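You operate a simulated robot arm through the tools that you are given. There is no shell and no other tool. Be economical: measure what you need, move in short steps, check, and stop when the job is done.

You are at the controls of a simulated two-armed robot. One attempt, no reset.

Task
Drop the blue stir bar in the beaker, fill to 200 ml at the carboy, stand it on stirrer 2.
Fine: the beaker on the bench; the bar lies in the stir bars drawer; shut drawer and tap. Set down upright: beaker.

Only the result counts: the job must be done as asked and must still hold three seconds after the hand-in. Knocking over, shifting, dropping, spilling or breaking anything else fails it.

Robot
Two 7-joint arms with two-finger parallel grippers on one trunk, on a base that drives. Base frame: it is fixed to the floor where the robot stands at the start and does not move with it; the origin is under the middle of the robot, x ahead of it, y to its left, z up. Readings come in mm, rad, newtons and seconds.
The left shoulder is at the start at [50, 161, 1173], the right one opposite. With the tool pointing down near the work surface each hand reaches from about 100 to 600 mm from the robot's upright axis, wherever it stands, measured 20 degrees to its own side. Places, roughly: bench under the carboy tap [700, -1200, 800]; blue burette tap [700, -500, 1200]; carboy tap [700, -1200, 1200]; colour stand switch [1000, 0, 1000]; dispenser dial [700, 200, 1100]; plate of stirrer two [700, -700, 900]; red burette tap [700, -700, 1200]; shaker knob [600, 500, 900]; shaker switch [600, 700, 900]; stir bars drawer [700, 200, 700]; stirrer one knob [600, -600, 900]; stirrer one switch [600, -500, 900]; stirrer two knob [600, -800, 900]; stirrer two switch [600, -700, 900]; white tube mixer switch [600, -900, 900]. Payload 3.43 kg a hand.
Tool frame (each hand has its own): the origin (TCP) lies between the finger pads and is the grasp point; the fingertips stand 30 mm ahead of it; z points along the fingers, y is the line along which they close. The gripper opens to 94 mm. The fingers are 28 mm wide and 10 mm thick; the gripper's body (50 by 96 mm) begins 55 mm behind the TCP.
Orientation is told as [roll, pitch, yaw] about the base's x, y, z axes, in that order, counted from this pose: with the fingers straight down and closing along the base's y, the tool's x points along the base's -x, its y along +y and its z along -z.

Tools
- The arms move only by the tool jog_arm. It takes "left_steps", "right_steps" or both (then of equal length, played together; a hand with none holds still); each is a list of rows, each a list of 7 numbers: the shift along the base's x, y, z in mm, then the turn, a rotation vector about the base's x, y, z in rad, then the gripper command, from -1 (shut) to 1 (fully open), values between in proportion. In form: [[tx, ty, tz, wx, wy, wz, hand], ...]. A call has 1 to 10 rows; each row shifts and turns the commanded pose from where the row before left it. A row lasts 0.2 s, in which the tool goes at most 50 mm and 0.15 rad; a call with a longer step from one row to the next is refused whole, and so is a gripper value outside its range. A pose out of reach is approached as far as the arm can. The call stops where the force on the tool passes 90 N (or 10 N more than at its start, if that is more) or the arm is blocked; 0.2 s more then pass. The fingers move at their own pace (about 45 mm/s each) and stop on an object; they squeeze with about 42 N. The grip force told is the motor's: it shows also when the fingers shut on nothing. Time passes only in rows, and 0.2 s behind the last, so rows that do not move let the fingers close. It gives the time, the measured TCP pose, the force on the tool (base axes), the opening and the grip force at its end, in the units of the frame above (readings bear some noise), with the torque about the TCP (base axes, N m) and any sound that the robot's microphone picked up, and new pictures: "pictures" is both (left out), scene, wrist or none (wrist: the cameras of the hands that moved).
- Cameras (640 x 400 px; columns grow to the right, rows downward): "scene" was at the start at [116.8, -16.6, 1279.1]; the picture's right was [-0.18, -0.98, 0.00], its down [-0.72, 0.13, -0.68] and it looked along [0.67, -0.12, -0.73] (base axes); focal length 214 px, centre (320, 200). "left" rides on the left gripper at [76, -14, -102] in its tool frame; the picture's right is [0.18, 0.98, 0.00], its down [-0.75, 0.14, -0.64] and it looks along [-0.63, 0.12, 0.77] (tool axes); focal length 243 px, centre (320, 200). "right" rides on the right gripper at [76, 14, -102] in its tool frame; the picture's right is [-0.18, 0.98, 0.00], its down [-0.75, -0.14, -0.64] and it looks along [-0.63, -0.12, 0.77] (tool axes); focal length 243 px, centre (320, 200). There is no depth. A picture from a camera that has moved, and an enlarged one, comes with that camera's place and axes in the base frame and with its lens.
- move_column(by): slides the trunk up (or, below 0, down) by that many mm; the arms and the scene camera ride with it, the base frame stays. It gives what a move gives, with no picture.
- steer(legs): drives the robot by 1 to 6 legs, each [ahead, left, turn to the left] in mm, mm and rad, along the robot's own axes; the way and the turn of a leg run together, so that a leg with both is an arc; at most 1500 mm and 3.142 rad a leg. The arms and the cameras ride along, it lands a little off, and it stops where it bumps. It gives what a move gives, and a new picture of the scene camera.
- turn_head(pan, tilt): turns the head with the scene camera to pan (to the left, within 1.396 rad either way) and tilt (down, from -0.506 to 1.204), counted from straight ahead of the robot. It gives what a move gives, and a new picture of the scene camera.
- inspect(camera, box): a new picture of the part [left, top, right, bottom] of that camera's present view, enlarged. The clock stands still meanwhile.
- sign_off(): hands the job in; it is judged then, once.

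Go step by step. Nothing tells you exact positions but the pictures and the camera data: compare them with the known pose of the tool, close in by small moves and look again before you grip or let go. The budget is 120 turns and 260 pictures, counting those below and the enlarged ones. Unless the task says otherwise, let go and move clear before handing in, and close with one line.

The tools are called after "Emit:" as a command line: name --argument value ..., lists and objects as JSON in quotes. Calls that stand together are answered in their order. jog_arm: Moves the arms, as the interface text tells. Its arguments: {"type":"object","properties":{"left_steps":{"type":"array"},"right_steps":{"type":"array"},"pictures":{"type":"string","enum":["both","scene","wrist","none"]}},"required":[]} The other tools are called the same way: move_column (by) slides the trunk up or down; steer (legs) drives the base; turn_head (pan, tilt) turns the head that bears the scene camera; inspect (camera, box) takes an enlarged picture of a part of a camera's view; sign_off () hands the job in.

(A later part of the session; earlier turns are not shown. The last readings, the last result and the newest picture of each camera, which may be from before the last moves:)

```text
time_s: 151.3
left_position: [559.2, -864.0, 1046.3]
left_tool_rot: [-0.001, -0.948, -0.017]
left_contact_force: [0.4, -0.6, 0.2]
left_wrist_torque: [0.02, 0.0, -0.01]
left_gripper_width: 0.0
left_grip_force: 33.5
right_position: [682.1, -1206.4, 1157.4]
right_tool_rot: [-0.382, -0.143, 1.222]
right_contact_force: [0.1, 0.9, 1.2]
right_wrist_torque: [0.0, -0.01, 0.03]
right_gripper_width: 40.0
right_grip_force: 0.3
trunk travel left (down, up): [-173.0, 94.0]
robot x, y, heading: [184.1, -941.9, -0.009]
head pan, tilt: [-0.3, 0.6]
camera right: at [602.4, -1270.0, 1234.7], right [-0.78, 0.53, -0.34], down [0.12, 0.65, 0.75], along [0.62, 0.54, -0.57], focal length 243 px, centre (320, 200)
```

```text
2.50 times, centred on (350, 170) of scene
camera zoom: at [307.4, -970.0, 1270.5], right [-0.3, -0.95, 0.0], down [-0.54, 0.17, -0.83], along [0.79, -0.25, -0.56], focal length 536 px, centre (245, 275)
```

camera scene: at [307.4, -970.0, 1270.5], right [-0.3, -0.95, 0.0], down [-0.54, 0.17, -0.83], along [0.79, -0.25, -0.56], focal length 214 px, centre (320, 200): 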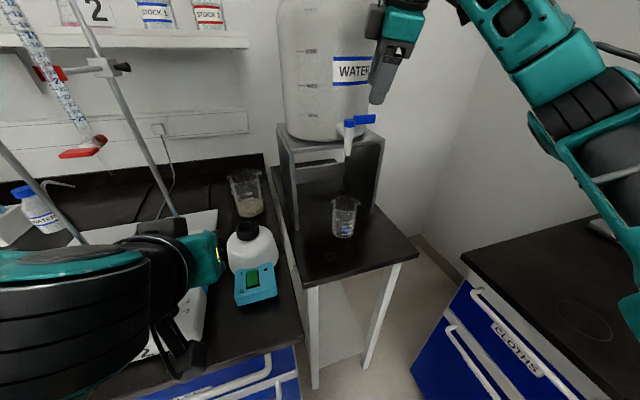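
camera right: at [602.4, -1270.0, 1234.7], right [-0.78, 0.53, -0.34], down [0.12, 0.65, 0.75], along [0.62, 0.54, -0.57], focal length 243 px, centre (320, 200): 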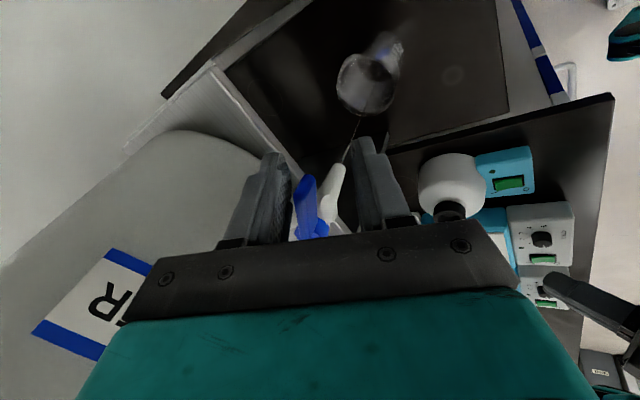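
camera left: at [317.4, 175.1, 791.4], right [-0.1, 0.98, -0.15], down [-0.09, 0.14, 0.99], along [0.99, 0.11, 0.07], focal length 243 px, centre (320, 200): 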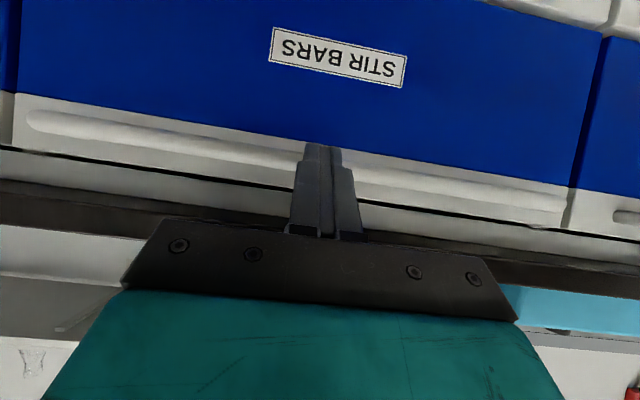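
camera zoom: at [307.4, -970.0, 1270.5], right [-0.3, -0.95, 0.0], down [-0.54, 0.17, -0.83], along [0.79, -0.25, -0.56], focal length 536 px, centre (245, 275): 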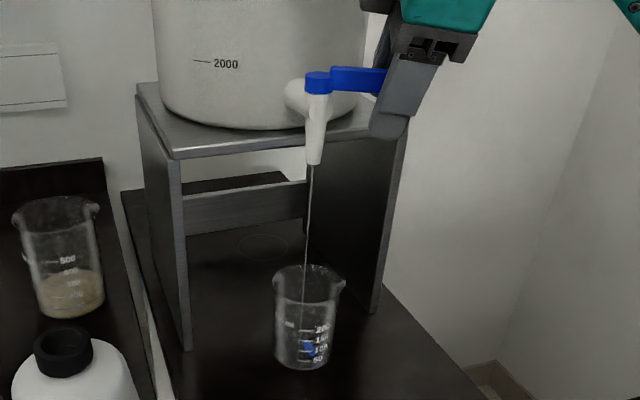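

Water flows in a thin stream into the beaker's centre. I'll let it run for 2 seconds and gauge the rate.

Emit:
jog_arm --right_steps '[[0, 0, 0, 0, 0, 0, -0.15], [0, 0, 0, 0, 0, 0, -0.15], [0, 0, 0, 0, 0, 0, -0.15], [0, 0, 0, 0, 0, 0, -0.15], [0, 0, 0, 0, 0, 0, -0.15], [0, 0, 0, 0, 0, 0, -0.15], [0, 0, 0, 0, 0, 0, -0.15], [0, 0, 0, 0, 0, 0, -0.15], [0, 0, 0, 0, 0, 0, -0.15], [0, 0, 0, 0, 0, 0, -0.15]]' --pictures "none"

Emit:
inspect --camera "scene" --box '[315, 185, 375, 245]'

```text
time_s: 153.5
left_position: [558.5, -863.8, 1044.8]
left_tool_rot: [-0.002, -0.948, -0.016]
left_contact_force: [0.0, 0.2, 0.4]
left_wrist_torque: [-0.02, -0.02, 0.0]
left_gripper_width: 0.0
left_grip_force: 33.0
right_position: [682.5, -1205.6, 1157.6]
right_tool_rot: [-0.382, -0.145, 1.223]
right_contact_force: [-0.3, 0.0, -0.6]
right_wrist_torque: [0.0, 0.04, -0.02]
right_gripper_width: 40.2
right_grip_force: 0.1
trunk travel left (down, up): [-173.0, 94.0]
robot x, y, heading: [182.1, -941.9, -0.008]
head pan, tilt: [-0.3, 0.6]
```

```text
6.67 times, centred on (345, 215) of scene
camera zoom: at [307.5, -969.9, 1270.5], right [-0.3, -0.95, 0.0], down [-0.54, 0.17, -0.83], along [0.79, -0.25, -0.56], focal length 1430 px, centre (153, 100)
```

zoom: 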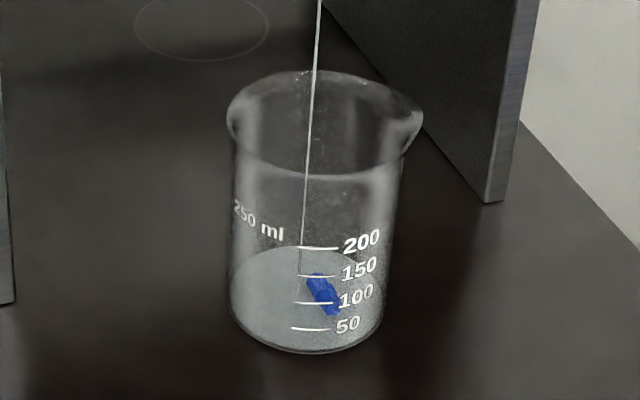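

About 20 ml so far and slow. I'll open slightly more and run on.

Emit:
jog_arm --right_steps '[[-6, 2, 0, 0, 0, 0, -0.15], [0, 0, 0, 0, 0, 0, -0.15], [0, 0, 0, 0, 0, 0, -0.15], [0, 0, 0, 0, 0, 0, -0.15], [0, 0, 0, 0, 0, 0, -0.15], [0, 0, 0, 0, 0, 0, -0.15], [0, 0, 0, 0, 0, 0, -0.15], [0, 0, 0, 0, 0, 0, -0.15], [0, 0, 0, 0, 0, 0, -0.15], [0, 0, 0, 0, 0, 0, -0.15]]' --pictures "none"

Emit:
inspect --camera "scene" --box '[315, 185, 375, 245]'

Emit:
inspect --camera "scene" --box '[280, 90, 420, 250]'

```text
time_s: 155.7
left_position: [559.7, -863.9, 1044.7]
left_tool_rot: [-0.002, -0.948, -0.015]
left_contact_force: [-0.2, -0.7, -0.4]
left_wrist_torque: [0.04, 0.01, 0.03]
left_gripper_width: 0.0
left_grip_force: 33.7
right_position: [676.3, -1203.1, 1157.8]
right_tool_rot: [-0.383, -0.144, 1.221]
right_contact_force: [0.2, 0.0, 0.4]
right_wrist_torque: [-0.01, -0.01, 0.01]
right_gripper_width: 39.8
right_grip_force: 0.2
trunk travel left (down, up): [-173.0, 94.0]
robot x, y, heading: [184.9, -938.8, -0.002]
head pan, tilt: [-0.3, 0.6]
```

```text
6.67 times, centred on (345, 215) of scene
camera zoom: at [307.5, -969.9, 1270.5], right [-0.3, -0.95, 0.0], down [-0.54, 0.17, -0.83], along [0.79, -0.25, -0.56], focal length 1430 px, centre (153, 100)
```

zoom: 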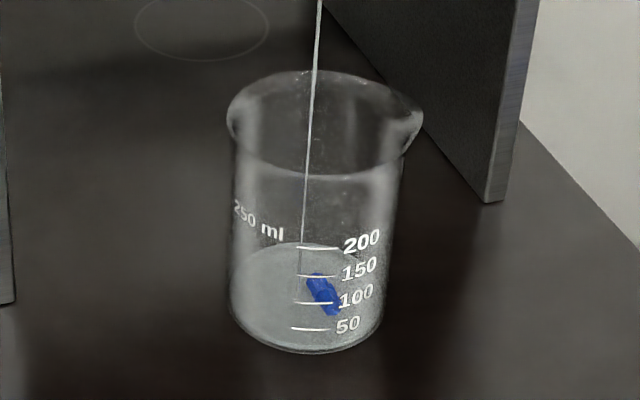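

```text
2.50 times, centred on (350, 170) of scene
camera zoom: at [307.5, -969.9, 1270.5], right [-0.3, -0.95, 0.0], down [-0.54, 0.17, -0.83], along [0.79, -0.25, -0.56], focal length 536 px, centre (245, 275)
```

zoom: 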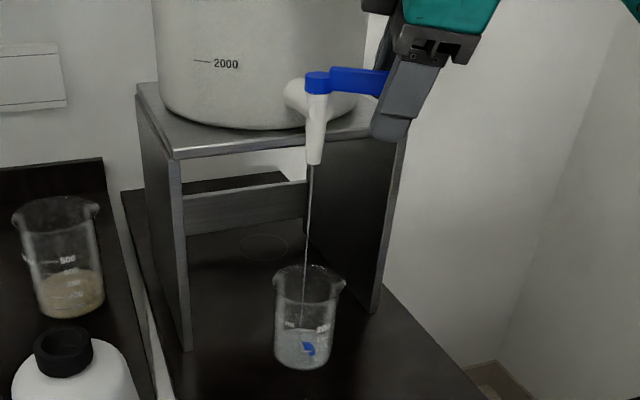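

Roughly 33 ml now; the rate is only a few ml/s. I'll open further.

Emit:
jog_arm --right_steps '[[-8, 4, 0, 0, 0, 0, -0.15], [-4, 3, 0, 0, 0, 0, -0.15], [0, 0, 0, 0, 0, 0, -0.15], [0, 0, 0, 0, 0, 0, -0.15], [0, 0, 0, 0, 0, 0, -0.15], [0, 0, 0, 0, 0, 0, -0.15], [0, 0, 0, 0, 0, 0, -0.15], [0, 0, 0, 0, 0, 0, -0.15], [0, 0, 0, 0, 0, 0, -0.15], [0, 0, 0, 0, 0, 0, -0.15]]' --pictures "none"

Emit:
inspect --camera "scene" --box '[315, 185, 375, 245]'

Emit:
inspect --camera "right" --box '[180, 30, 460, 260]'

```text
time_s: 157.9
left_position: [558.6, -863.8, 1045.3]
left_tool_rot: [-0.002, -0.947, -0.014]
left_contact_force: [-0.2, 0.4, -0.3]
left_wrist_torque: [-0.01, 0.02, 0.02]
left_gripper_width: 0.1
left_grip_force: 33.4
right_position: [664.1, -1196.2, 1157.8]
right_tool_rot: [-0.382, -0.146, 1.221]
right_contact_force: [-0.9, 0.8, 0.6]
right_wrist_torque: [0.02, 0.0, -0.02]
right_gripper_width: 39.9
right_grip_force: 0.0
trunk travel left (down, up): [-173.0, 94.0]
robot x, y, heading: [184.2, -938.5, -0.007]
head pan, tilt: [-0.3, 0.6]
```

```text
6.67 times, centred on (345, 215) of scene
camera zoom: at [307.5, -969.9, 1270.5], right [-0.3, -0.95, 0.0], down [-0.54, 0.17, -0.83], along [0.79, -0.25, -0.56], focal length 1430 px, centre (153, 100)
```

zoom: 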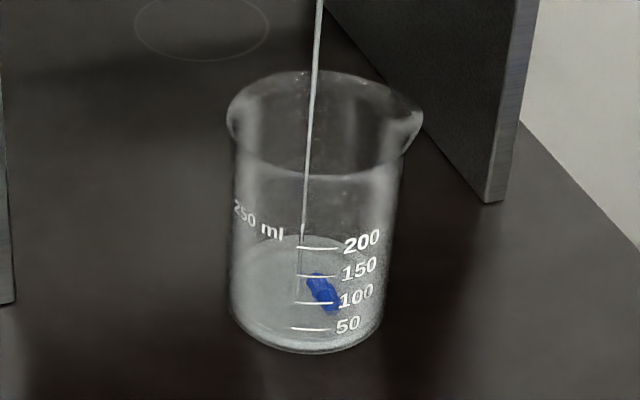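

```text
1.74 times, centred on (320, 145) of right
camera zoom: at [584.7, -1260.2, 1235.3], right [-0.78, 0.53, -0.34], down [0.12, 0.65, 0.75], along [0.62, 0.54, -0.57], focal length 422 px, centre (320, 296)
```

zoom: 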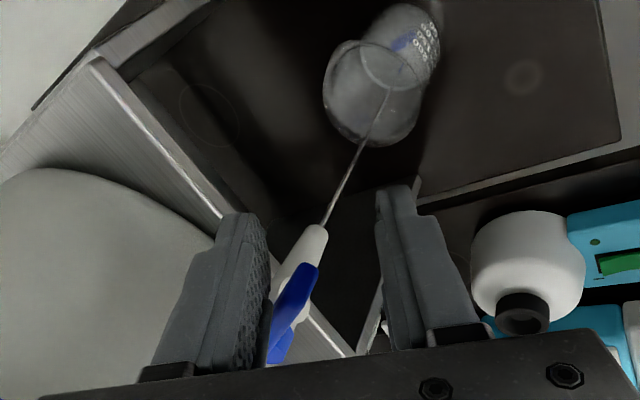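

Still slow, around 45 ml. I'll open it more and run again.

Emit:
jog_arm --right_steps '[[-6, 6, 0, 0, 0, 0, -0.15], [-5, 6, 0, 0, 0, 0, -0.15], [0, 0, 0, 0, 0, 0, -0.15], [0, 0, 0, 0, 0, 0, -0.15], [0, 0, 0, 0, 0, 0, -0.15], [0, 0, 0, 0, 0, 0, -0.15], [0, 0, 0, 0, 0, 0, -0.15], [0, 0, 0, 0, 0, 0, -0.15], [0, 0, 0, 0, 0, 0, -0.15], [0, 0, 0, 0, 0, 0, -0.15]]' --pictures "none"

Emit:
inspect --camera "scene" --box '[315, 185, 375, 245]'

Emit:
inspect --camera "right" --box '[180, 30, 460, 260]'

```text
time_s: 160.1
left_position: [559.7, -864.6, 1044.3]
left_tool_rot: [0.0, -0.948, -0.014]
left_contact_force: [-0.2, 0.0, -0.8]
left_wrist_torque: [0.0, 0.03, 0.01]
left_gripper_width: 0.2
left_grip_force: 33.3
right_position: [653.7, -1183.4, 1156.7]
right_tool_rot: [-0.382, -0.146, 1.222]
right_contact_force: [0.5, 0.5, 0.0]
right_wrist_torque: [0.0, 0.01, -0.02]
right_gripper_width: 39.9
right_grip_force: 0.0
trunk travel left (down, up): [-173.0, 94.0]
robot x, y, heading: [182.1, -939.7, -0.006]
head pan, tilt: [-0.3, 0.6]
```

```text
6.67 times, centred on (345, 215) of scene
camera zoom: at [307.5, -969.9, 1270.5], right [-0.3, -0.95, 0.0], down [-0.54, 0.17, -0.83], along [0.79, -0.25, -0.56], focal length 1430 px, centre (153, 100)
```

zoom: 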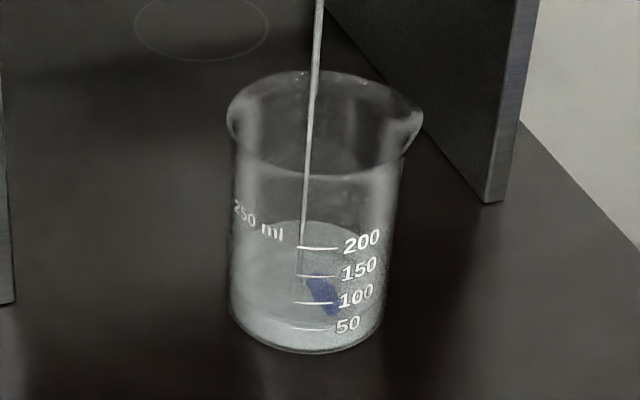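

```text
1.74 times, centred on (320, 145) of right
camera zoom: at [574.0, -1247.9, 1234.8], right [-0.78, 0.53, -0.34], down [0.12, 0.65, 0.75], along [0.62, 0.54, -0.57], focal length 422 px, centre (320, 296)
```

zoom: 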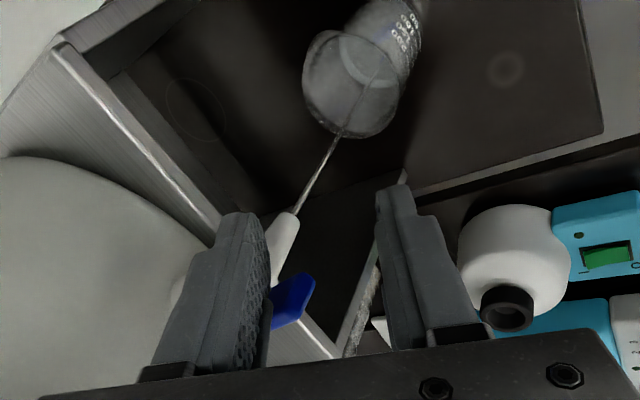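

The level now matches the 50 ml mark and flow is about 13 ml/s. I'll run about 6.6 s more, toward roughly 135 ml, then check.

Emit:
jog_arm --right_steps '[[0, 0, 0, 0, 0, 0, -0.15], [0, 0, 0, 0, 0, 0, -0.15], [0, 0, 0, 0, 0, 0, -0.15], [0, 0, 0, 0, 0, 0, -0.15], [0, 0, 0, 0, 0, 0, -0.15], [0, 0, 0, 0, 0, 0, -0.15], [0, 0, 0, 0, 0, 0, -0.15], [0, 0, 0, 0, 0, 0, -0.15], [0, 0, 0, 0, 0, 0, -0.15], [0, 0, 0, 0, 0, 0, -0.15]]' --pictures "none"

Emit:
jog_arm --right_steps '[[0, 0, 0, 0, 0, 0, -0.15], [0, 0, 0, 0, 0, 0, -0.15], [0, 0, 0, 0, 0, 0, -0.15], [0, 0, 0, 0, 0, 0, -0.15], [0, 0, 0, 0, 0, 0, -0.15], [0, 0, 0, 0, 0, 0, -0.15], [0, 0, 0, 0, 0, 0, -0.15], [0, 0, 0, 0, 0, 0, -0.15], [0, 0, 0, 0, 0, 0, -0.15], [0, 0, 0, 0, 0, 0, -0.15]]' --pictures "none"

Emit:
inspect --camera "scene" --box '[315, 185, 375, 245]'

```text
time_s: 162.3
left_position: [558.0, -863.6, 1045.6]
left_tool_rot: [0.0, -0.947, -0.015]
left_contact_force: [-0.2, -0.4, 0.0]
left_wrist_torque: [0.05, -0.01, 0.0]
left_gripper_width: 0.0
left_grip_force: 32.9
right_position: [654.3, -1182.8, 1158.0]
right_tool_rot: [-0.382, -0.145, 1.223]
right_contact_force: [-0.5, 0.0, -1.1]
right_wrist_torque: [0.0, 0.01, 0.01]
right_gripper_width: 40.2
right_grip_force: 0.1
trunk travel left (down, up): [-173.0, 94.0]
robot x, y, heading: [187.3, -938.8, -0.003]
head pan, tilt: [-0.3, 0.6]
```

```text
time_s: 164.5
left_position: [558.8, -864.1, 1045.4]
left_tool_rot: [-0.003, -0.946, -0.016]
left_contact_force: [-0.2, -1.1, 0.2]
left_wrist_torque: [0.03, -0.02, -0.01]
left_gripper_width: 0.1
left_grip_force: 32.9
right_position: [653.5, -1184.7, 1157.4]
right_tool_rot: [-0.381, -0.145, 1.222]
right_contact_force: [0.6, 0.9, -0.4]
right_wrist_torque: [0.0, 0.0, 0.0]
right_gripper_width: 40.0
right_grip_force: 0.1
trunk travel left (down, up): [-173.0, 94.0]
robot x, y, heading: [185.7, -942.6, -0.003]
head pan, tilt: [-0.3, 0.6]
```

```text
6.67 times, centred on (345, 215) of scene
camera zoom: at [307.5, -969.9, 1270.5], right [-0.3, -0.95, 0.0], down [-0.54, 0.17, -0.83], along [0.79, -0.25, -0.56], focal length 1430 px, centre (153, 100)
```

zoom: 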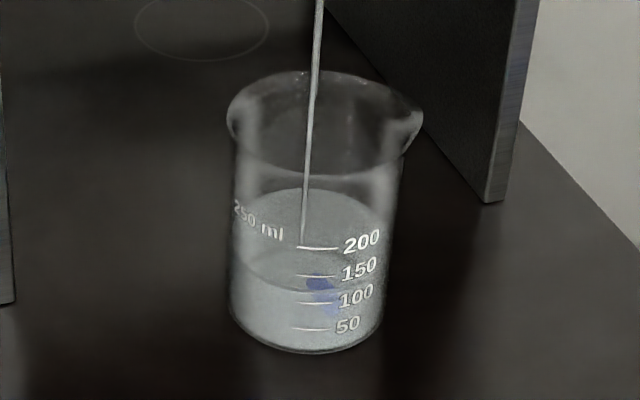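

The surface is at about 120 ml and the rate is about 15.7 ml/s. I'll run 2.2 s more (toward 155), then check.

Emit:
jog_arm --right_steps '[[0, 0, 0, 0, 0, 0, -0.15], [0, 0, 0, 0, 0, 0, -0.15], [0, 0, 0, 0, 0, 0, -0.15], [0, 0, 0, 0, 0, 0, -0.15], [0, 0, 0, 0, 0, 0, -0.15], [0, 0, 0, 0, 0, 0, -0.15], [0, 0, 0, 0, 0, 0, -0.15], [0, 0, 0, 0, 0, 0, -0.15], [0, 0, 0, 0, 0, 0, -0.15], [0, 0, 0, 0, 0, 0, -0.15]]' --pictures "none"

Emit:
inspect --camera "scene" --box '[315, 185, 375, 245]'

```text
time_s: 166.7
left_position: [559.5, -864.3, 1044.5]
left_tool_rot: [-0.001, -0.95, -0.014]
left_contact_force: [1.2, 0.2, -0.2]
left_wrist_torque: [0.02, -0.01, -0.01]
left_gripper_width: 0.0
left_grip_force: 32.9
right_position: [653.3, -1183.2, 1157.2]
right_tool_rot: [-0.379, -0.147, 1.221]
right_contact_force: [-0.4, 0.1, -0.1]
right_wrist_torque: [0.06, 0.0, 0.0]
right_gripper_width: 40.0
right_grip_force: 0.0
trunk travel left (down, up): [-173.0, 94.0]
robot x, y, heading: [187.4, -940.4, -0.004]
head pan, tilt: [-0.3, 0.6]
```

```text
6.67 times, centred on (345, 215) of scene
camera zoom: at [307.5, -969.9, 1270.5], right [-0.3, -0.95, 0.0], down [-0.54, 0.17, -0.83], along [0.79, -0.25, -0.56], focal length 1430 px, centre (153, 100)
```

zoom: 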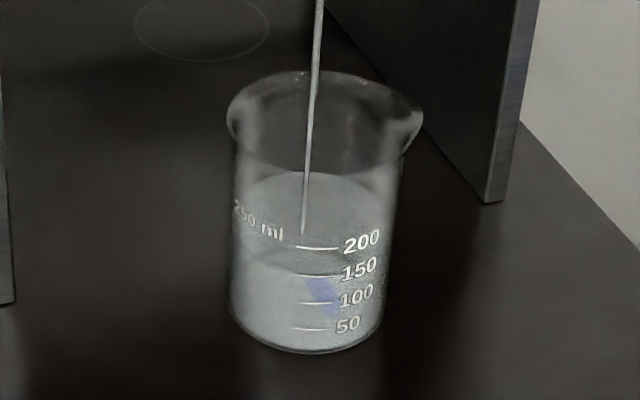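

Now at 150 ml. I'll wait 1.2 s more, then swing the lever back most of the way to a trickle in the same call.

Emit:
jog_arm --right_steps '[[0, 0, 0, 0, 0, 0, -0.15], [0, 0, 0, 0, 0, 0, -0.15], [0, 0, 0, 0, 0, 0, -0.15], [0, 0, 0, 0, 0, 0, -0.15], [0, 0, 0, 0, 0, 0, -0.15], [10, -8, 0, 0, 0, 0, -0.25], [10, -8, 0, 0, 0, 0, -0.35], [9, -8, 0, 0, 0, 0, -0.45], [6, -2, 0, 0, 0, 0, -0.5]]' --pictures "none"

Emit:
inspect --camera "scene" --box '[315, 185, 375, 245]'

Emit:
inspect --camera "right" --box '[180, 30, 460, 260]'

```text
time_s: 168.7
left_position: [558.6, -863.1, 1044.8]
left_tool_rot: [-0.001, -0.946, -0.015]
left_contact_force: [0.6, -0.4, -1.0]
left_wrist_torque: [0.03, 0.0, 0.01]
left_gripper_width: 0.0
left_grip_force: 33.0
right_position: [690.3, -1209.2, 1156.4]
right_tool_rot: [-0.382, -0.144, 1.221]
right_contact_force: [-0.1, 0.2, -0.1]
right_wrist_torque: [-0.04, 0.0, -0.03]
right_gripper_width: 23.3
right_grip_force: 0.0
trunk travel left (down, up): [-173.0, 94.0]
robot x, y, heading: [185.3, -941.8, -0.005]
head pan, tilt: [-0.3, 0.6]
```

```text
6.67 times, centred on (345, 215) of scene
camera zoom: at [307.6, -969.9, 1270.5], right [-0.3, -0.95, 0.0], down [-0.54, 0.17, -0.83], along [0.79, -0.25, -0.56], focal length 1430 px, centre (153, 100)
```

zoom: 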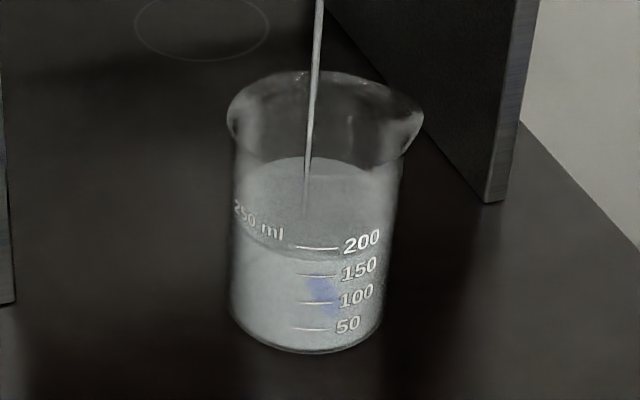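

```text
1.74 times, centred on (320, 145) of right
camera zoom: at [610.0, -1274.1, 1235.0], right [-0.78, 0.53, -0.34], down [0.12, 0.65, 0.75], along [0.62, 0.54, -0.57], focal length 422 px, centre (320, 296)
```

zoom: 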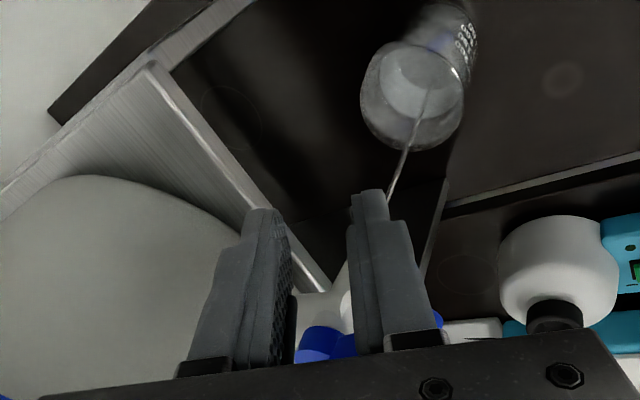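

The level is about 180 ml but the lever wasn't carried back; the front finger seems to have slipped past it. Time is frozen, so I'll inspect the geometry carefully before moving.

Emit:
inspect --camera "right" --box '[260, 150, 420, 250]'

Emit:
inspect --camera "left" --box '[0, 100, 200, 300]'

Emit:
inspect --camera "scene" --box '[310, 80, 410, 180]'

```text
4.00 times, centred on (340, 200) of right
camera zoom: at [610.0, -1274.1, 1235.0], right [-0.78, 0.53, -0.34], down [0.12, 0.65, 0.75], along [0.62, 0.54, -0.57], focal length 970 px, centre (240, 200)
```

zoom: 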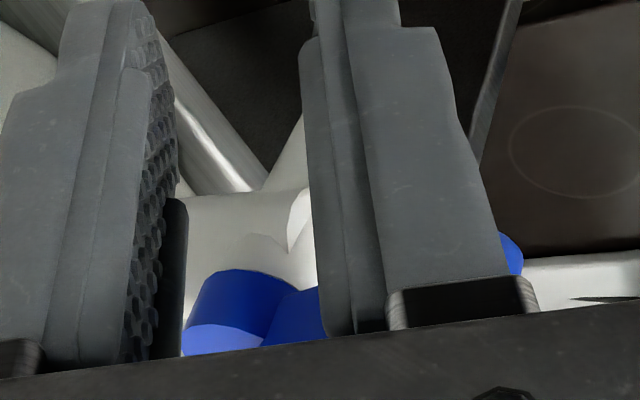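

```text
2.00 times, centred on (100, 200) of left
camera zoom: at [431.2, -875.7, 1043.2], right [-0.09, 0.98, -0.15], down [-0.08, 0.14, 0.99], along [0.99, 0.1, 0.06], focal length 485 px, centre (760, 200)
```

zoom: 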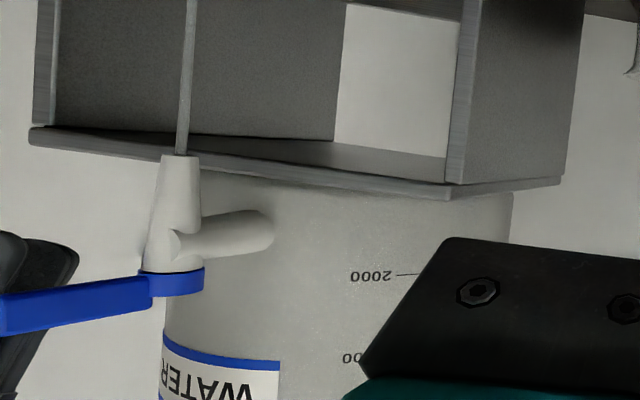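

```text
4.00 times, centred on (360, 130) of scene
camera zoom: at [307.6, -969.9, 1270.5], right [-0.3, -0.95, 0.0], down [-0.54, 0.17, -0.83], along [0.79, -0.25, -0.56], focal length 858 px, centre (160, 480)
```

zoom: 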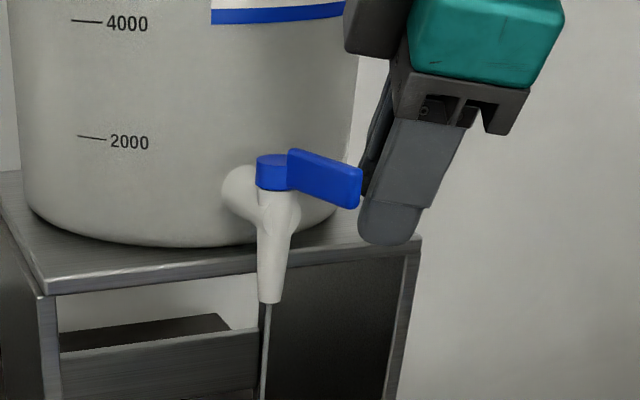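

The lever points about 65° open and both fingers are on its trailing side. I'll hop closed fingers over it and sweep it shut from the front in one call.

Emit:
jog_arm --right_steps '[[-10, 0, 48, 0, 0, 0, -1], [-6, 46, 18, 0, 0, 0, -1], [-6, 14, -45, 0, 0, 0, -1], [2, -25, -16, 0, 0, 0, -1], [4, -27, 0, 0, 0, 0, -1], [12, -3, 0, 0, 0, 0, -1], [9, 0, 0, 0, 0, 0, -1]]' --pictures "wrist"

Emit:
inspect --camera "scene" --box '[280, 90, 420, 250]'

Emit:
inspect --camera "scene" --box '[315, 185, 375, 245]'

```text
time_s: 170.3
left_position: [559.4, -864.6, 1045.2]
left_tool_rot: [0.0, -0.948, -0.015]
left_contact_force: [-1.1, -0.3, 0.6]
left_wrist_torque: [0.03, 0.01, 0.02]
left_gripper_width: 0.1
left_grip_force: 32.9
right_position: [695.0, -1204.3, 1163.7]
right_tool_rot: [-0.381, -0.143, 1.222]
right_contact_force: [0.7, 0.3, -0.3]
right_wrist_torque: [0.0, 0.0, 0.02]
right_gripper_width: 0.0
right_grip_force: 32.9
trunk travel left (down, up): [-173.0, 94.0]
robot x, y, heading: [186.5, -938.4, -0.006]
head pan, tilt: [-0.3, 0.6]
camera right: at [615.1, -1269.2, 1240.6], right [-0.78, 0.53, -0.34], down [0.12, 0.65, 0.75], along [0.62, 0.54, -0.57], focal length 243 px, centre (320, 200)
```

right: 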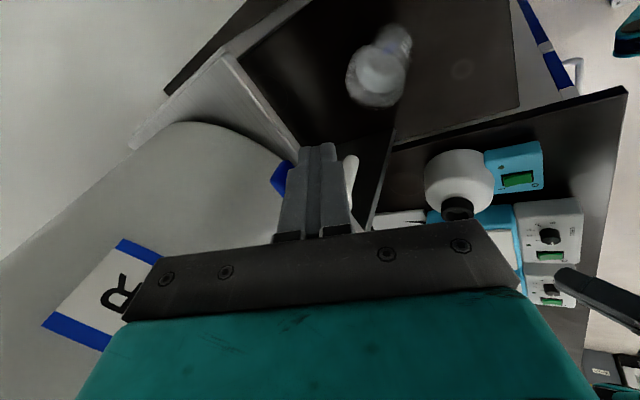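

```text
2.50 times, centred on (350, 170) of scene
camera zoom: at [307.5, -969.9, 1270.5], right [-0.3, -0.95, 0.0], down [-0.54, 0.17, -0.83], along [0.79, -0.25, -0.56], focal length 536 px, centre (245, 275)
```

zoom: 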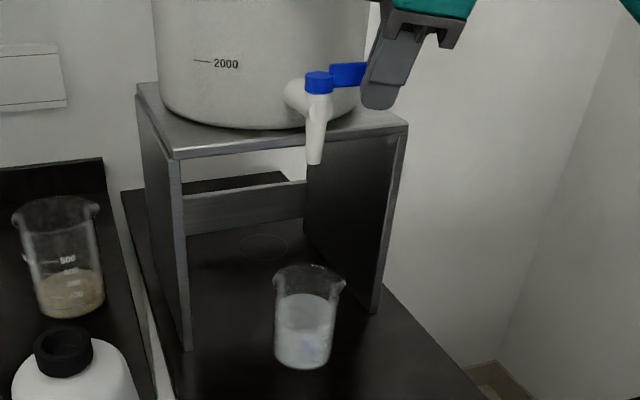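

```text
6.67 times, centred on (345, 215) of scene
camera zoom: at [307.5, -969.9, 1270.5], right [-0.3, -0.95, 0.0], down [-0.54, 0.17, -0.83], along [0.79, -0.25, -0.56], focal length 1430 px, centre (153, 100)
```

zoom: 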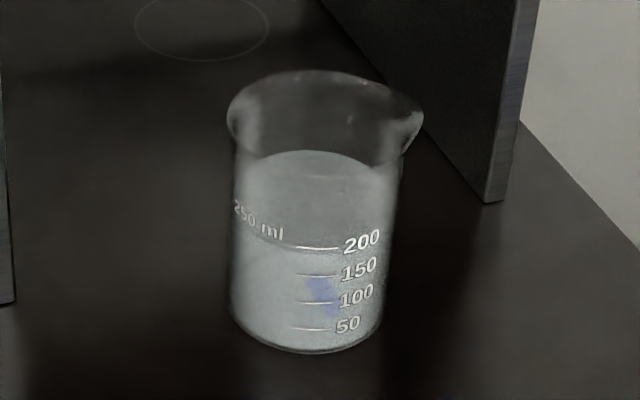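

Flow has stopped and the surface sits right at about the 200 mark. I'll press the lever a little further shut, then lift clear and look.

Emit:
jog_arm --right_steps '[[5, 0, 0, 0, 0, 0, -1], [4, 0, 0, 0, 0, 0, -1], [0, 0, 0, 0, 0, 0, -1], [-12, 0, 5, 0, 0, 0, -1], [-25, 0, 40, 0, 0, 0, -1], [-30, 5, 20, 0, 0, 0, -1], [-30, 10, 0, 0, 0, 0, -1]]' --pictures "none"

Emit:
inspect --camera "scene" --box '[280, 90, 420, 250]'

Emit:
inspect --camera "right" --box '[180, 0, 460, 200]'

```text
time_s: 171.9
left_position: [558.6, -863.6, 1045.4]
left_tool_rot: [-0.002, -0.948, -0.015]
left_contact_force: [-0.2, -0.9, 0.8]
left_wrist_torque: [0.0, 0.0, 0.02]
left_gripper_width: 0.0
left_grip_force: 32.8
right_position: [606.4, -1189.4, 1228.1]
right_tool_rot: [-0.382, -0.146, 1.221]
right_contact_force: [-0.4, 0.2, 0.1]
right_wrist_torque: [0.0, 0.01, -0.01]
right_gripper_width: 0.0
right_grip_force: 33.4
trunk travel left (down, up): [-173.0, 94.0]
robot x, y, heading: [184.3, -941.4, -0.001]
head pan, tilt: [-0.3, 0.6]
```

```text
2.50 times, centred on (350, 170) of scene
camera zoom: at [307.3, -969.9, 1270.5], right [-0.3, -0.95, 0.0], down [-0.54, 0.17, -0.83], along [0.79, -0.25, -0.56], focal length 536 px, centre (245, 275)
```

zoom: 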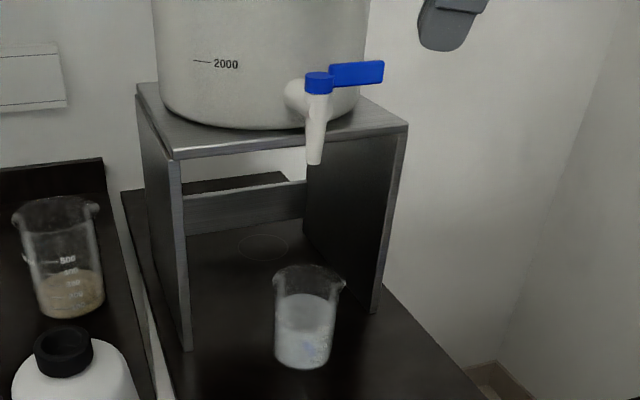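

```text
2.00 times, centred on (320, 100) of right
camera zoom: at [525.8, -1253.5, 1304.9], right [-0.78, 0.53, -0.34], down [0.12, 0.65, 0.75], along [0.62, 0.54, -0.57], focal length 485 px, centre (320, 400)
```

zoom: 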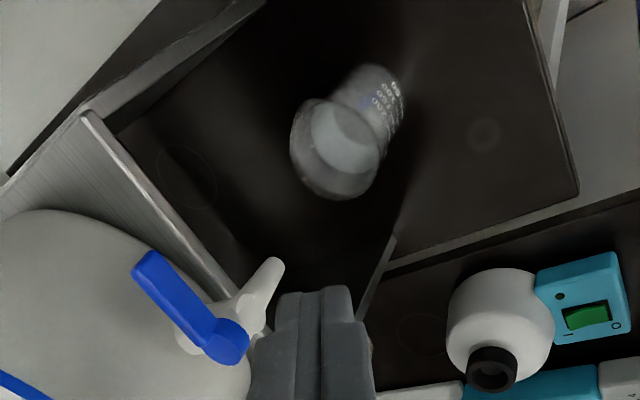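

The tap is back in its original shut position with no drip. I'll turn the right hand back to the side-grasp pose and read the level from the side.

Emit:
jog_arm --right_steps '[[0, 2, 0, 0.047, 0, -0.11, 0], [0, 2, 0, 0.047, 0, -0.11, 0.5], [0, 2, 0, 0.047, 0, -0.11, 1], [0, 2, 0, 0.047, 0, -0.11, 1], [0, 2, 0, 0.047, 0, -0.11, 1], [0, 2, 0, 0.047, 0, -0.11, 1], [0, 2, 0, 0.047, 0, -0.11, 1], [0, 2, 0, 0.047, 0, -0.11, 1], [0, 2, 0, 0.047, 0, -0.11, 1], [0, 2, 0, 0.047, 0, -0.11, 1]]' --pictures "none"

Emit:
jog_arm --right_steps '[[0, 0, 0, 0, -0.08, 0, 1], [0, 0, -10, 0, -0.08, 0, 1], [0, 0, -30, 0, -0.08, 0, 1], [0, 0, -40, 0, -0.08, 0, 1], [0, 0, -45, 0, -0.08, 0, 1], [0, 0, -45, 0, -0.08, 0, 1], [0, 0, -45, 0, -0.08, 0, 1], [0, 0, -45, 0, 0, 0, 1], [0, 0, -40, 0, 0, 0, 1], [0, 0, 0, 0, 0, 0, 1]]' --pictures "wrist"

Emit:
inspect --camera "right" --box '[270, 80, 400, 210]'

```text
time_s: 174.1
left_position: [559.0, -863.7, 1045.5]
left_tool_rot: [-0.002, -0.949, -0.016]
left_contact_force: [-1.1, -0.4, 0.0]
left_wrist_torque: [0.0, 0.01, -0.01]
left_gripper_width: 0.1
left_grip_force: 33.4
right_position: [605.1, -1169.4, 1227.7]
right_tool_rot: [-0.002, -0.399, -0.005]
right_contact_force: [0.5, -0.1, 0.8]
right_wrist_torque: [0.0, 0.01, 0.01]
right_gripper_width: 94.0
right_grip_force: 0.0
trunk travel left (down, up): [-173.0, 94.0]
robot x, y, heading: [184.2, -939.5, -0.003]
head pan, tilt: [-0.3, 0.6]
```

```text
time_s: 176.3
left_position: [560.5, -865.1, 1045.0]
left_tool_rot: [-0.001, -0.948, -0.015]
left_contact_force: [-0.1, 0.7, 0.8]
left_wrist_torque: [-0.02, 0.02, -0.01]
left_gripper_width: 0.0
left_grip_force: 32.5
right_position: [611.7, -1171.9, 927.7]
right_tool_rot: [-0.001, -0.964, -0.002]
right_contact_force: [-0.4, -0.3, -0.4]
right_wrist_torque: [-0.02, 0.0, -0.02]
right_gripper_width: 94.1
right_grip_force: 0.1
right hand out of reach, approached as far as the arm can: row 7
trunk travel left (down, up): [-173.0, 94.0]
robot x, y, heading: [185.4, -942.8, -0.005]
head pan, tilt: [-0.3, 0.6]
camera right: at [483.0, -1155.8, 923.0], right [0.11, 0.98, 0.15], down [-0.1, -0.14, 0.99], along [0.99, -0.12, 0.08], focal length 243 px, centre (320, 200)
```

right: 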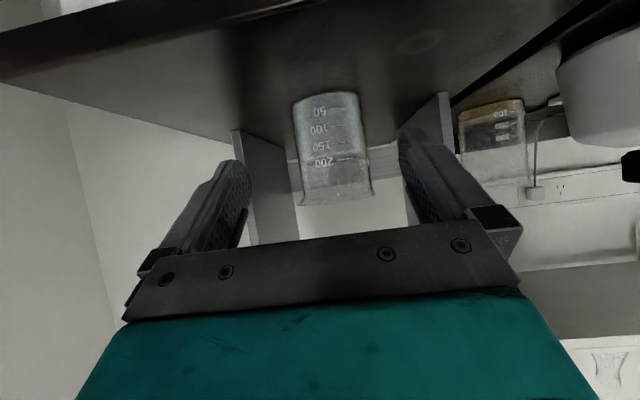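

```text
3.08 times, centred on (335, 145) of right
camera zoom: at [483.0, -1155.8, 923.0], right [0.11, 0.98, 0.15], down [-0.1, -0.14, 0.99], along [0.99, -0.12, 0.08], focal length 746 px, centre (274, 369)
```

zoom: 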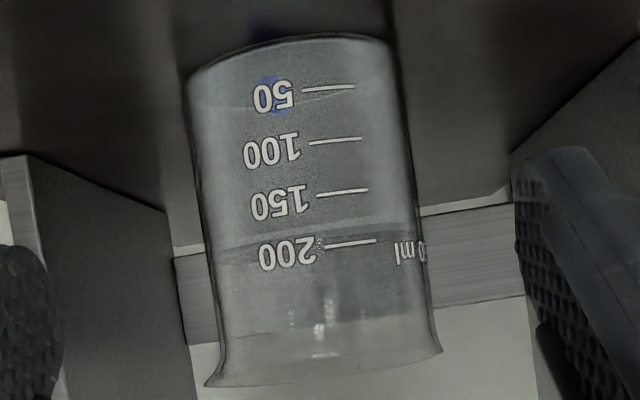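

The level reads slightly under the 200 line from the side. Zooming in further for a precise reading.

Emit:
inspect --camera "right" --box '[305, 135, 375, 180]'

```text
8.89 times, centred on (340, 158) of right
camera zoom: at [483.0, -1155.8, 923.0], right [0.11, 0.98, 0.15], down [-0.1, -0.14, 0.99], along [0.99, -0.12, 0.08], focal length 2157 px, centre (142, 578)
```

zoom: 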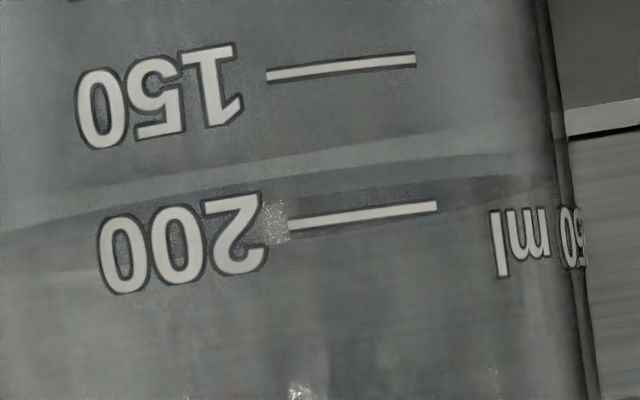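

Emit:
inspect --camera "scene" --box '[332, 203, 362, 227]'

Emit:
jog_arm --right_steps '[[0, 0, -8, 0, 0, 0, 1], [0, 0, -7, 0, 0, 0, 1], [0, 0, 0, 0, 0, 0, 1]]' --pictures "none"

Emit:
inspect --camera "right" --box '[300, 130, 380, 190]'

```text
16.00 times, centred on (347, 215) of scene
camera zoom: at [307.5, -969.9, 1270.5], right [-0.3, -0.95, 0.0], down [-0.54, 0.17, -0.83], along [0.79, -0.25, -0.56], focal length 3432 px, centre (-112, -40)
```

zoom: 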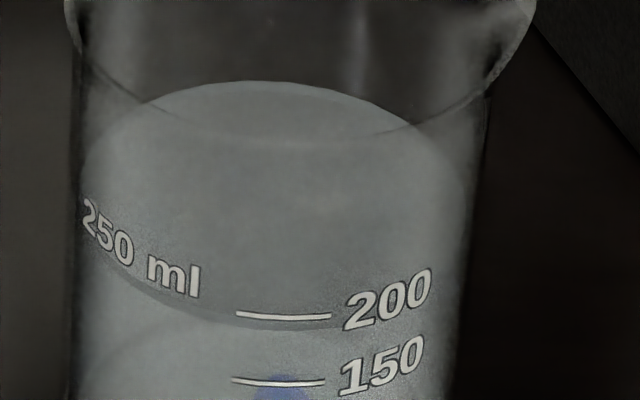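

```text
time_s: 177.1
left_position: [559.5, -864.6, 1044.3]
left_tool_rot: [0.0, -0.949, -0.015]
left_contact_force: [0.4, 0.2, 0.7]
left_wrist_torque: [-0.04, 0.01, 0.0]
left_gripper_width: 0.2
left_grip_force: 32.8
right_position: [612.0, -1171.0, 913.6]
right_tool_rot: [-0.001, -0.961, -0.002]
right_contact_force: [-0.3, -0.9, 1.1]
right_wrist_torque: [0.01, 0.0, 0.02]
right_gripper_width: 94.0
right_grip_force: 0.0
trunk travel left (down, up): [-173.0, 94.0]
robot x, y, heading: [182.2, -941.1, -0.0]
head pan, tilt: [-0.3, 0.6]
```

```text
6.67 times, centred on (340, 160) of right
camera zoom: at [483.0, -1154.9, 907.9], right [0.11, 0.98, 0.15], down [-0.1, -0.14, 0.99], along [0.99, -0.12, 0.08], focal length 1618 px, centre (187, 467)
```

zoom: 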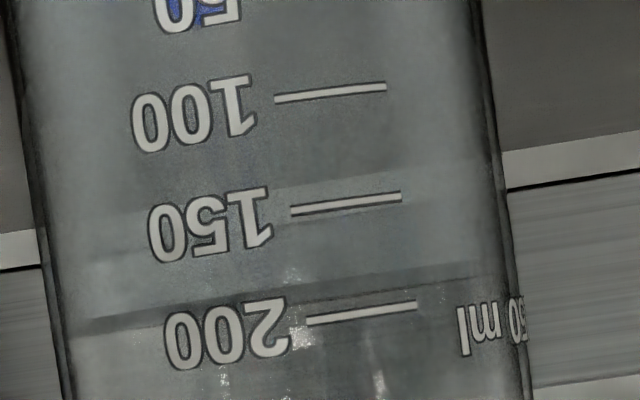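

Both side views put the level at about 188 ml, about 11 ml short. I'll top it up with a short trickle, raising and turning the hand as before.

Emit:
jog_arm --right_steps '[[-25, 0, 30, 0, 0, 0, 0.5], [0, 0, 45, 0, 0, 0, 0.2], [0, 0, 45, 0, 0, 0, 0], [0, 0, 45, 0, 0.08, 0, -0.15], [0, 0, 45, 0, 0.08, 0, -0.15], [0, 0, 40, 0, 0.08, 0, -0.15], [0, 0, 30, 0, 0.08, 0, -0.15], [0, 0, 20, 0, 0.08, 0, -0.15], [0, 0, 10, 0, 0.08, 0, -0.15], [0, 0, 0, 0, 0.08, 0, -0.15]]' --pictures "none"

Emit:
jog_arm --right_steps '[[0, 0, 0, -0.047, 0, 0.11, -0.15], [0, 0, 0, -0.047, 0, 0.11, -0.15], [0, 0, 0, -0.047, 0, 0.11, -0.15], [0, 0, 0, -0.047, 0, 0.11, -0.15], [0, 0, 0, -0.047, 0, 0.11, -0.15], [0, 0, 0, -0.047, 0, 0.11, -0.15], [0, 0, 0, -0.047, 0, 0.11, -0.15], [0, 0, 0, -0.047, 0, 0.11, -0.15], [0, 0, 0, -0.047, 0, 0.11, -0.15], [0, 0, 0, -0.047, 0, 0.11, -0.15]]' --pictures "none"

```text
time_s: 179.3
left_position: [559.4, -863.6, 1044.8]
left_tool_rot: [-0.003, -0.947, -0.017]
left_contact_force: [-0.7, -0.5, 0.5]
left_wrist_torque: [0.03, 0.01, -0.01]
left_gripper_width: 0.0
left_grip_force: 32.8
right_position: [612.1, -1171.2, 1216.0]
right_tool_rot: [-0.004, -0.402, -0.003]
right_contact_force: [-0.1, 0.0, 1.0]
right_wrist_torque: [0.02, 0.02, -0.01]
right_gripper_width: 39.9
right_grip_force: 0.1
right hand out of reach, approached as far as the arm can: row 1, 2, 3
trunk travel left (down, up): [-173.0, 94.0]
robot x, y, heading: [184.4, -941.9, -0.003]
head pan, tilt: [-0.3, 0.6]
```

```text
time_s: 181.5
left_position: [559.4, -865.5, 1045.0]
left_tool_rot: [-0.001, -0.945, -0.015]
left_contact_force: [-0.6, 0.9, -0.3]
left_wrist_torque: [-0.01, 0.02, 0.0]
left_gripper_width: 0.0
left_grip_force: 33.1
right_position: [612.6, -1170.0, 1216.4]
right_tool_rot: [-0.383, -0.143, 1.224]
right_contact_force: [-0.4, 0.5, 0.3]
right_wrist_torque: [-0.02, 0.0, 0.0]
right_gripper_width: 40.1
right_grip_force: 0.0
trunk travel left (down, up): [-173.0, 94.0]
robot x, y, heading: [185.1, -942.8, -0.003]
head pan, tilt: [-0.3, 0.6]
```

Now over the lever, then down to the same straddling pose as before ([709, -1207, 1157]).

Emit:
jog_arm --right_steps '[[0, -13, 9, 0, 0, 0, -0.15], [17, -12, 9, 0, 0, 0, -0.15], [20, -12, 0, 0, 0, 0, -0.15], [20, 0, 0, 0, 0, 0, -0.15], [20, 0, 0, 0, 0, 0, -0.15], [20, 0, 0, 0, 0, 0, -0.15], [0, 0, 0, 0, 0, 0, -0.15]]' --pictures "none"

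Emit:
jog_arm --right_steps '[[0, 0, -14, 0, 0, 0, -0.15], [0, 0, -14, 0, 0, 0, -0.15], [0, 0, -14, 0, 0, 0, -0.15], [0, 0, -14, 0, 0, 0, -0.15], [0, 0, -12, 0, 0, 0, -0.15], [0, 0, -8, 0, 0, 0, -0.15], [0, 0, 0, 0, 0, 0, -0.15]]' --pictures "none"

Emit:
inspect --camera "right" --box '[180, 80, 460, 260]'

Emit:
inspect --camera "left" --box '[0, 100, 200, 300]'

```text
time_s: 183.1
left_position: [559.0, -863.9, 1044.2]
left_tool_rot: [-0.002, -0.948, -0.018]
left_contact_force: [-0.2, 0.5, -0.1]
left_wrist_torque: [-0.01, 0.0, -0.01]
left_gripper_width: 0.1
left_grip_force: 33.0
right_position: [709.8, -1207.6, 1234.6]
right_tool_rot: [-0.382, -0.145, 1.222]
right_contact_force: [0.1, 0.0, -1.2]
right_wrist_torque: [-0.05, 0.02, -0.03]
right_gripper_width: 40.1
right_grip_force: 0.1
trunk travel left (down, up): [-173.0, 94.0]
robot x, y, heading: [185.8, -938.5, -0.004]
head pan, tilt: [-0.3, 0.6]
```

```text
time_s: 184.7
left_position: [559.2, -863.8, 1044.8]
left_tool_rot: [-0.001, -0.948, -0.016]
left_contact_force: [-0.3, -0.2, 0.5]
left_wrist_torque: [-0.01, 0.02, -0.02]
left_gripper_width: 0.0
left_grip_force: 33.5
right_position: [710.3, -1206.8, 1157.8]
right_tool_rot: [-0.383, -0.144, 1.221]
right_contact_force: [0.9, 0.4, 0.3]
right_wrist_torque: [-0.01, -0.03, 0.02]
right_gripper_width: 39.8
right_grip_force: 0.0
trunk travel left (down, up): [-173.0, 94.0]
robot x, y, heading: [187.3, -939.1, -0.003]
head pan, tilt: [-0.3, 0.6]
```

```text
2.22 times, centred on (320, 170) of right
camera zoom: at [630.4, -1271.4, 1234.9], right [-0.78, 0.53, -0.34], down [0.12, 0.65, 0.75], along [0.62, 0.54, -0.57], focal length 539 px, centre (320, 267)
```

zoom: 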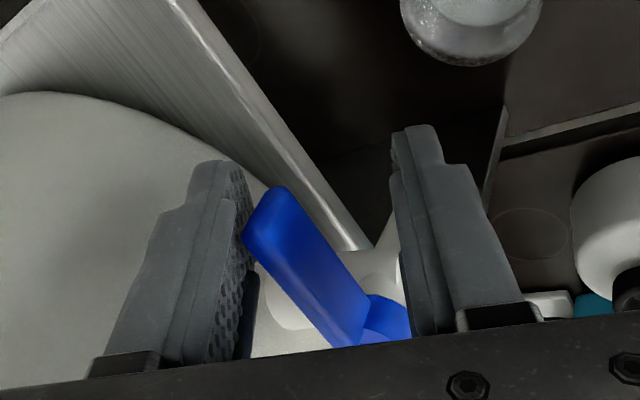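

```text
2.00 times, centred on (100, 200) of left
camera zoom: at [431.2, -875.7, 1043.2], right [-0.09, 0.98, -0.15], down [-0.08, 0.14, 0.99], along [0.99, 0.1, 0.06], focal length 485 px, centre (760, 200)
```

zoom: 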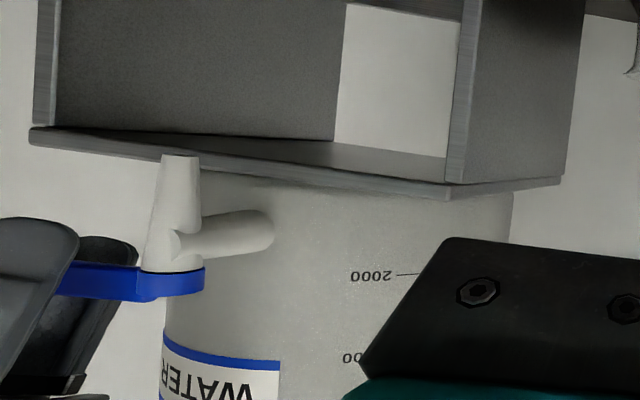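

Straddled as before. I'll open to a trickle (~3.6 ml/s) for about 2 s and check.

Emit:
jog_arm --right_steps '[[-12, 0, 0, 0, 0, 0, -0.15], [-11, 0, 0, 0, 0, 0, -0.15], [-10, 2, 0, 0, 0, 0, -0.15], [0, 0, 0, 0, 0, 0, -0.15], [0, 0, 0, 0, 0, 0, -0.15], [0, 0, 0, 0, 0, 0, -0.15], [0, 0, 0, 0, 0, 0, -0.15], [0, 0, 0, 0, 0, 0, -0.15], [0, 0, 0, 0, 0, 0, -0.15], [0, 0, 0, 0, 0, 0, -0.15]]' --pictures "none"

Emit:
inspect --camera "scene" --box '[332, 203, 362, 227]'

Emit:
inspect --camera "right" --box '[180, 80, 460, 260]'

```text
time_s: 186.9
left_position: [558.2, -864.1, 1045.0]
left_tool_rot: [-0.002, -0.946, -0.016]
left_contact_force: [0.3, -0.5, -1.0]
left_wrist_torque: [0.03, 0.0, -0.01]
left_gripper_width: 0.1
left_grip_force: 33.1
right_position: [677.4, -1203.7, 1158.6]
right_tool_rot: [-0.381, -0.146, 1.221]
right_contact_force: [0.2, -0.7, 0.8]
right_wrist_torque: [-0.02, 0.0, 0.01]
right_gripper_width: 40.1
right_grip_force: 0.0
trunk travel left (down, up): [-173.0, 94.0]
robot x, y, heading: [184.2, -940.3, -0.005]
head pan, tilt: [-0.3, 0.6]
```

```text
16.00 times, centred on (347, 215) of scene
camera zoom: at [307.5, -969.9, 1270.5], right [-0.3, -0.95, 0.0], down [-0.54, 0.17, -0.83], along [0.79, -0.25, -0.56], focal length 3432 px, centre (-112, -40)
```

zoom: 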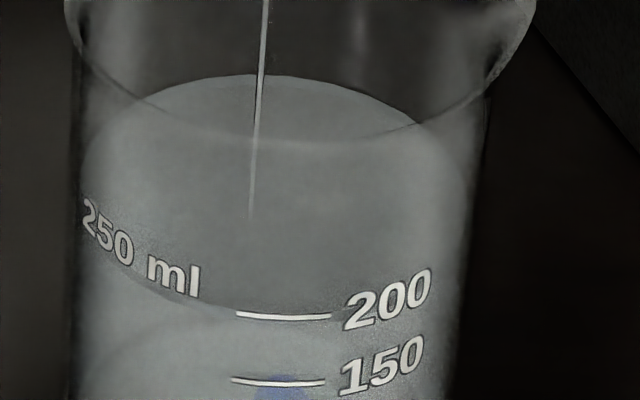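

```text
2.22 times, centred on (320, 170) of right
camera zoom: at [597.1, -1269.4, 1235.3], right [-0.78, 0.53, -0.34], down [0.12, 0.65, 0.75], along [0.62, 0.54, -0.57], focal length 539 px, centre (320, 267)
```

zoom: 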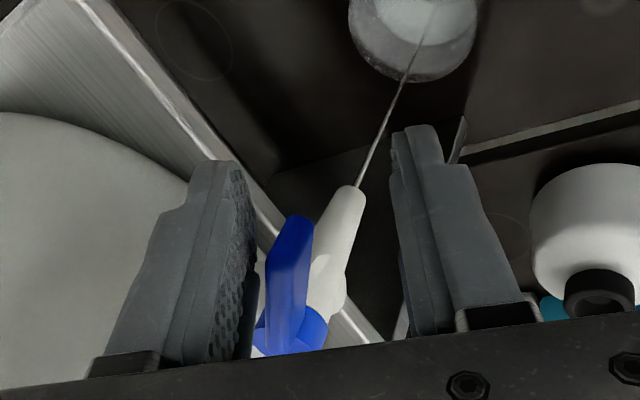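

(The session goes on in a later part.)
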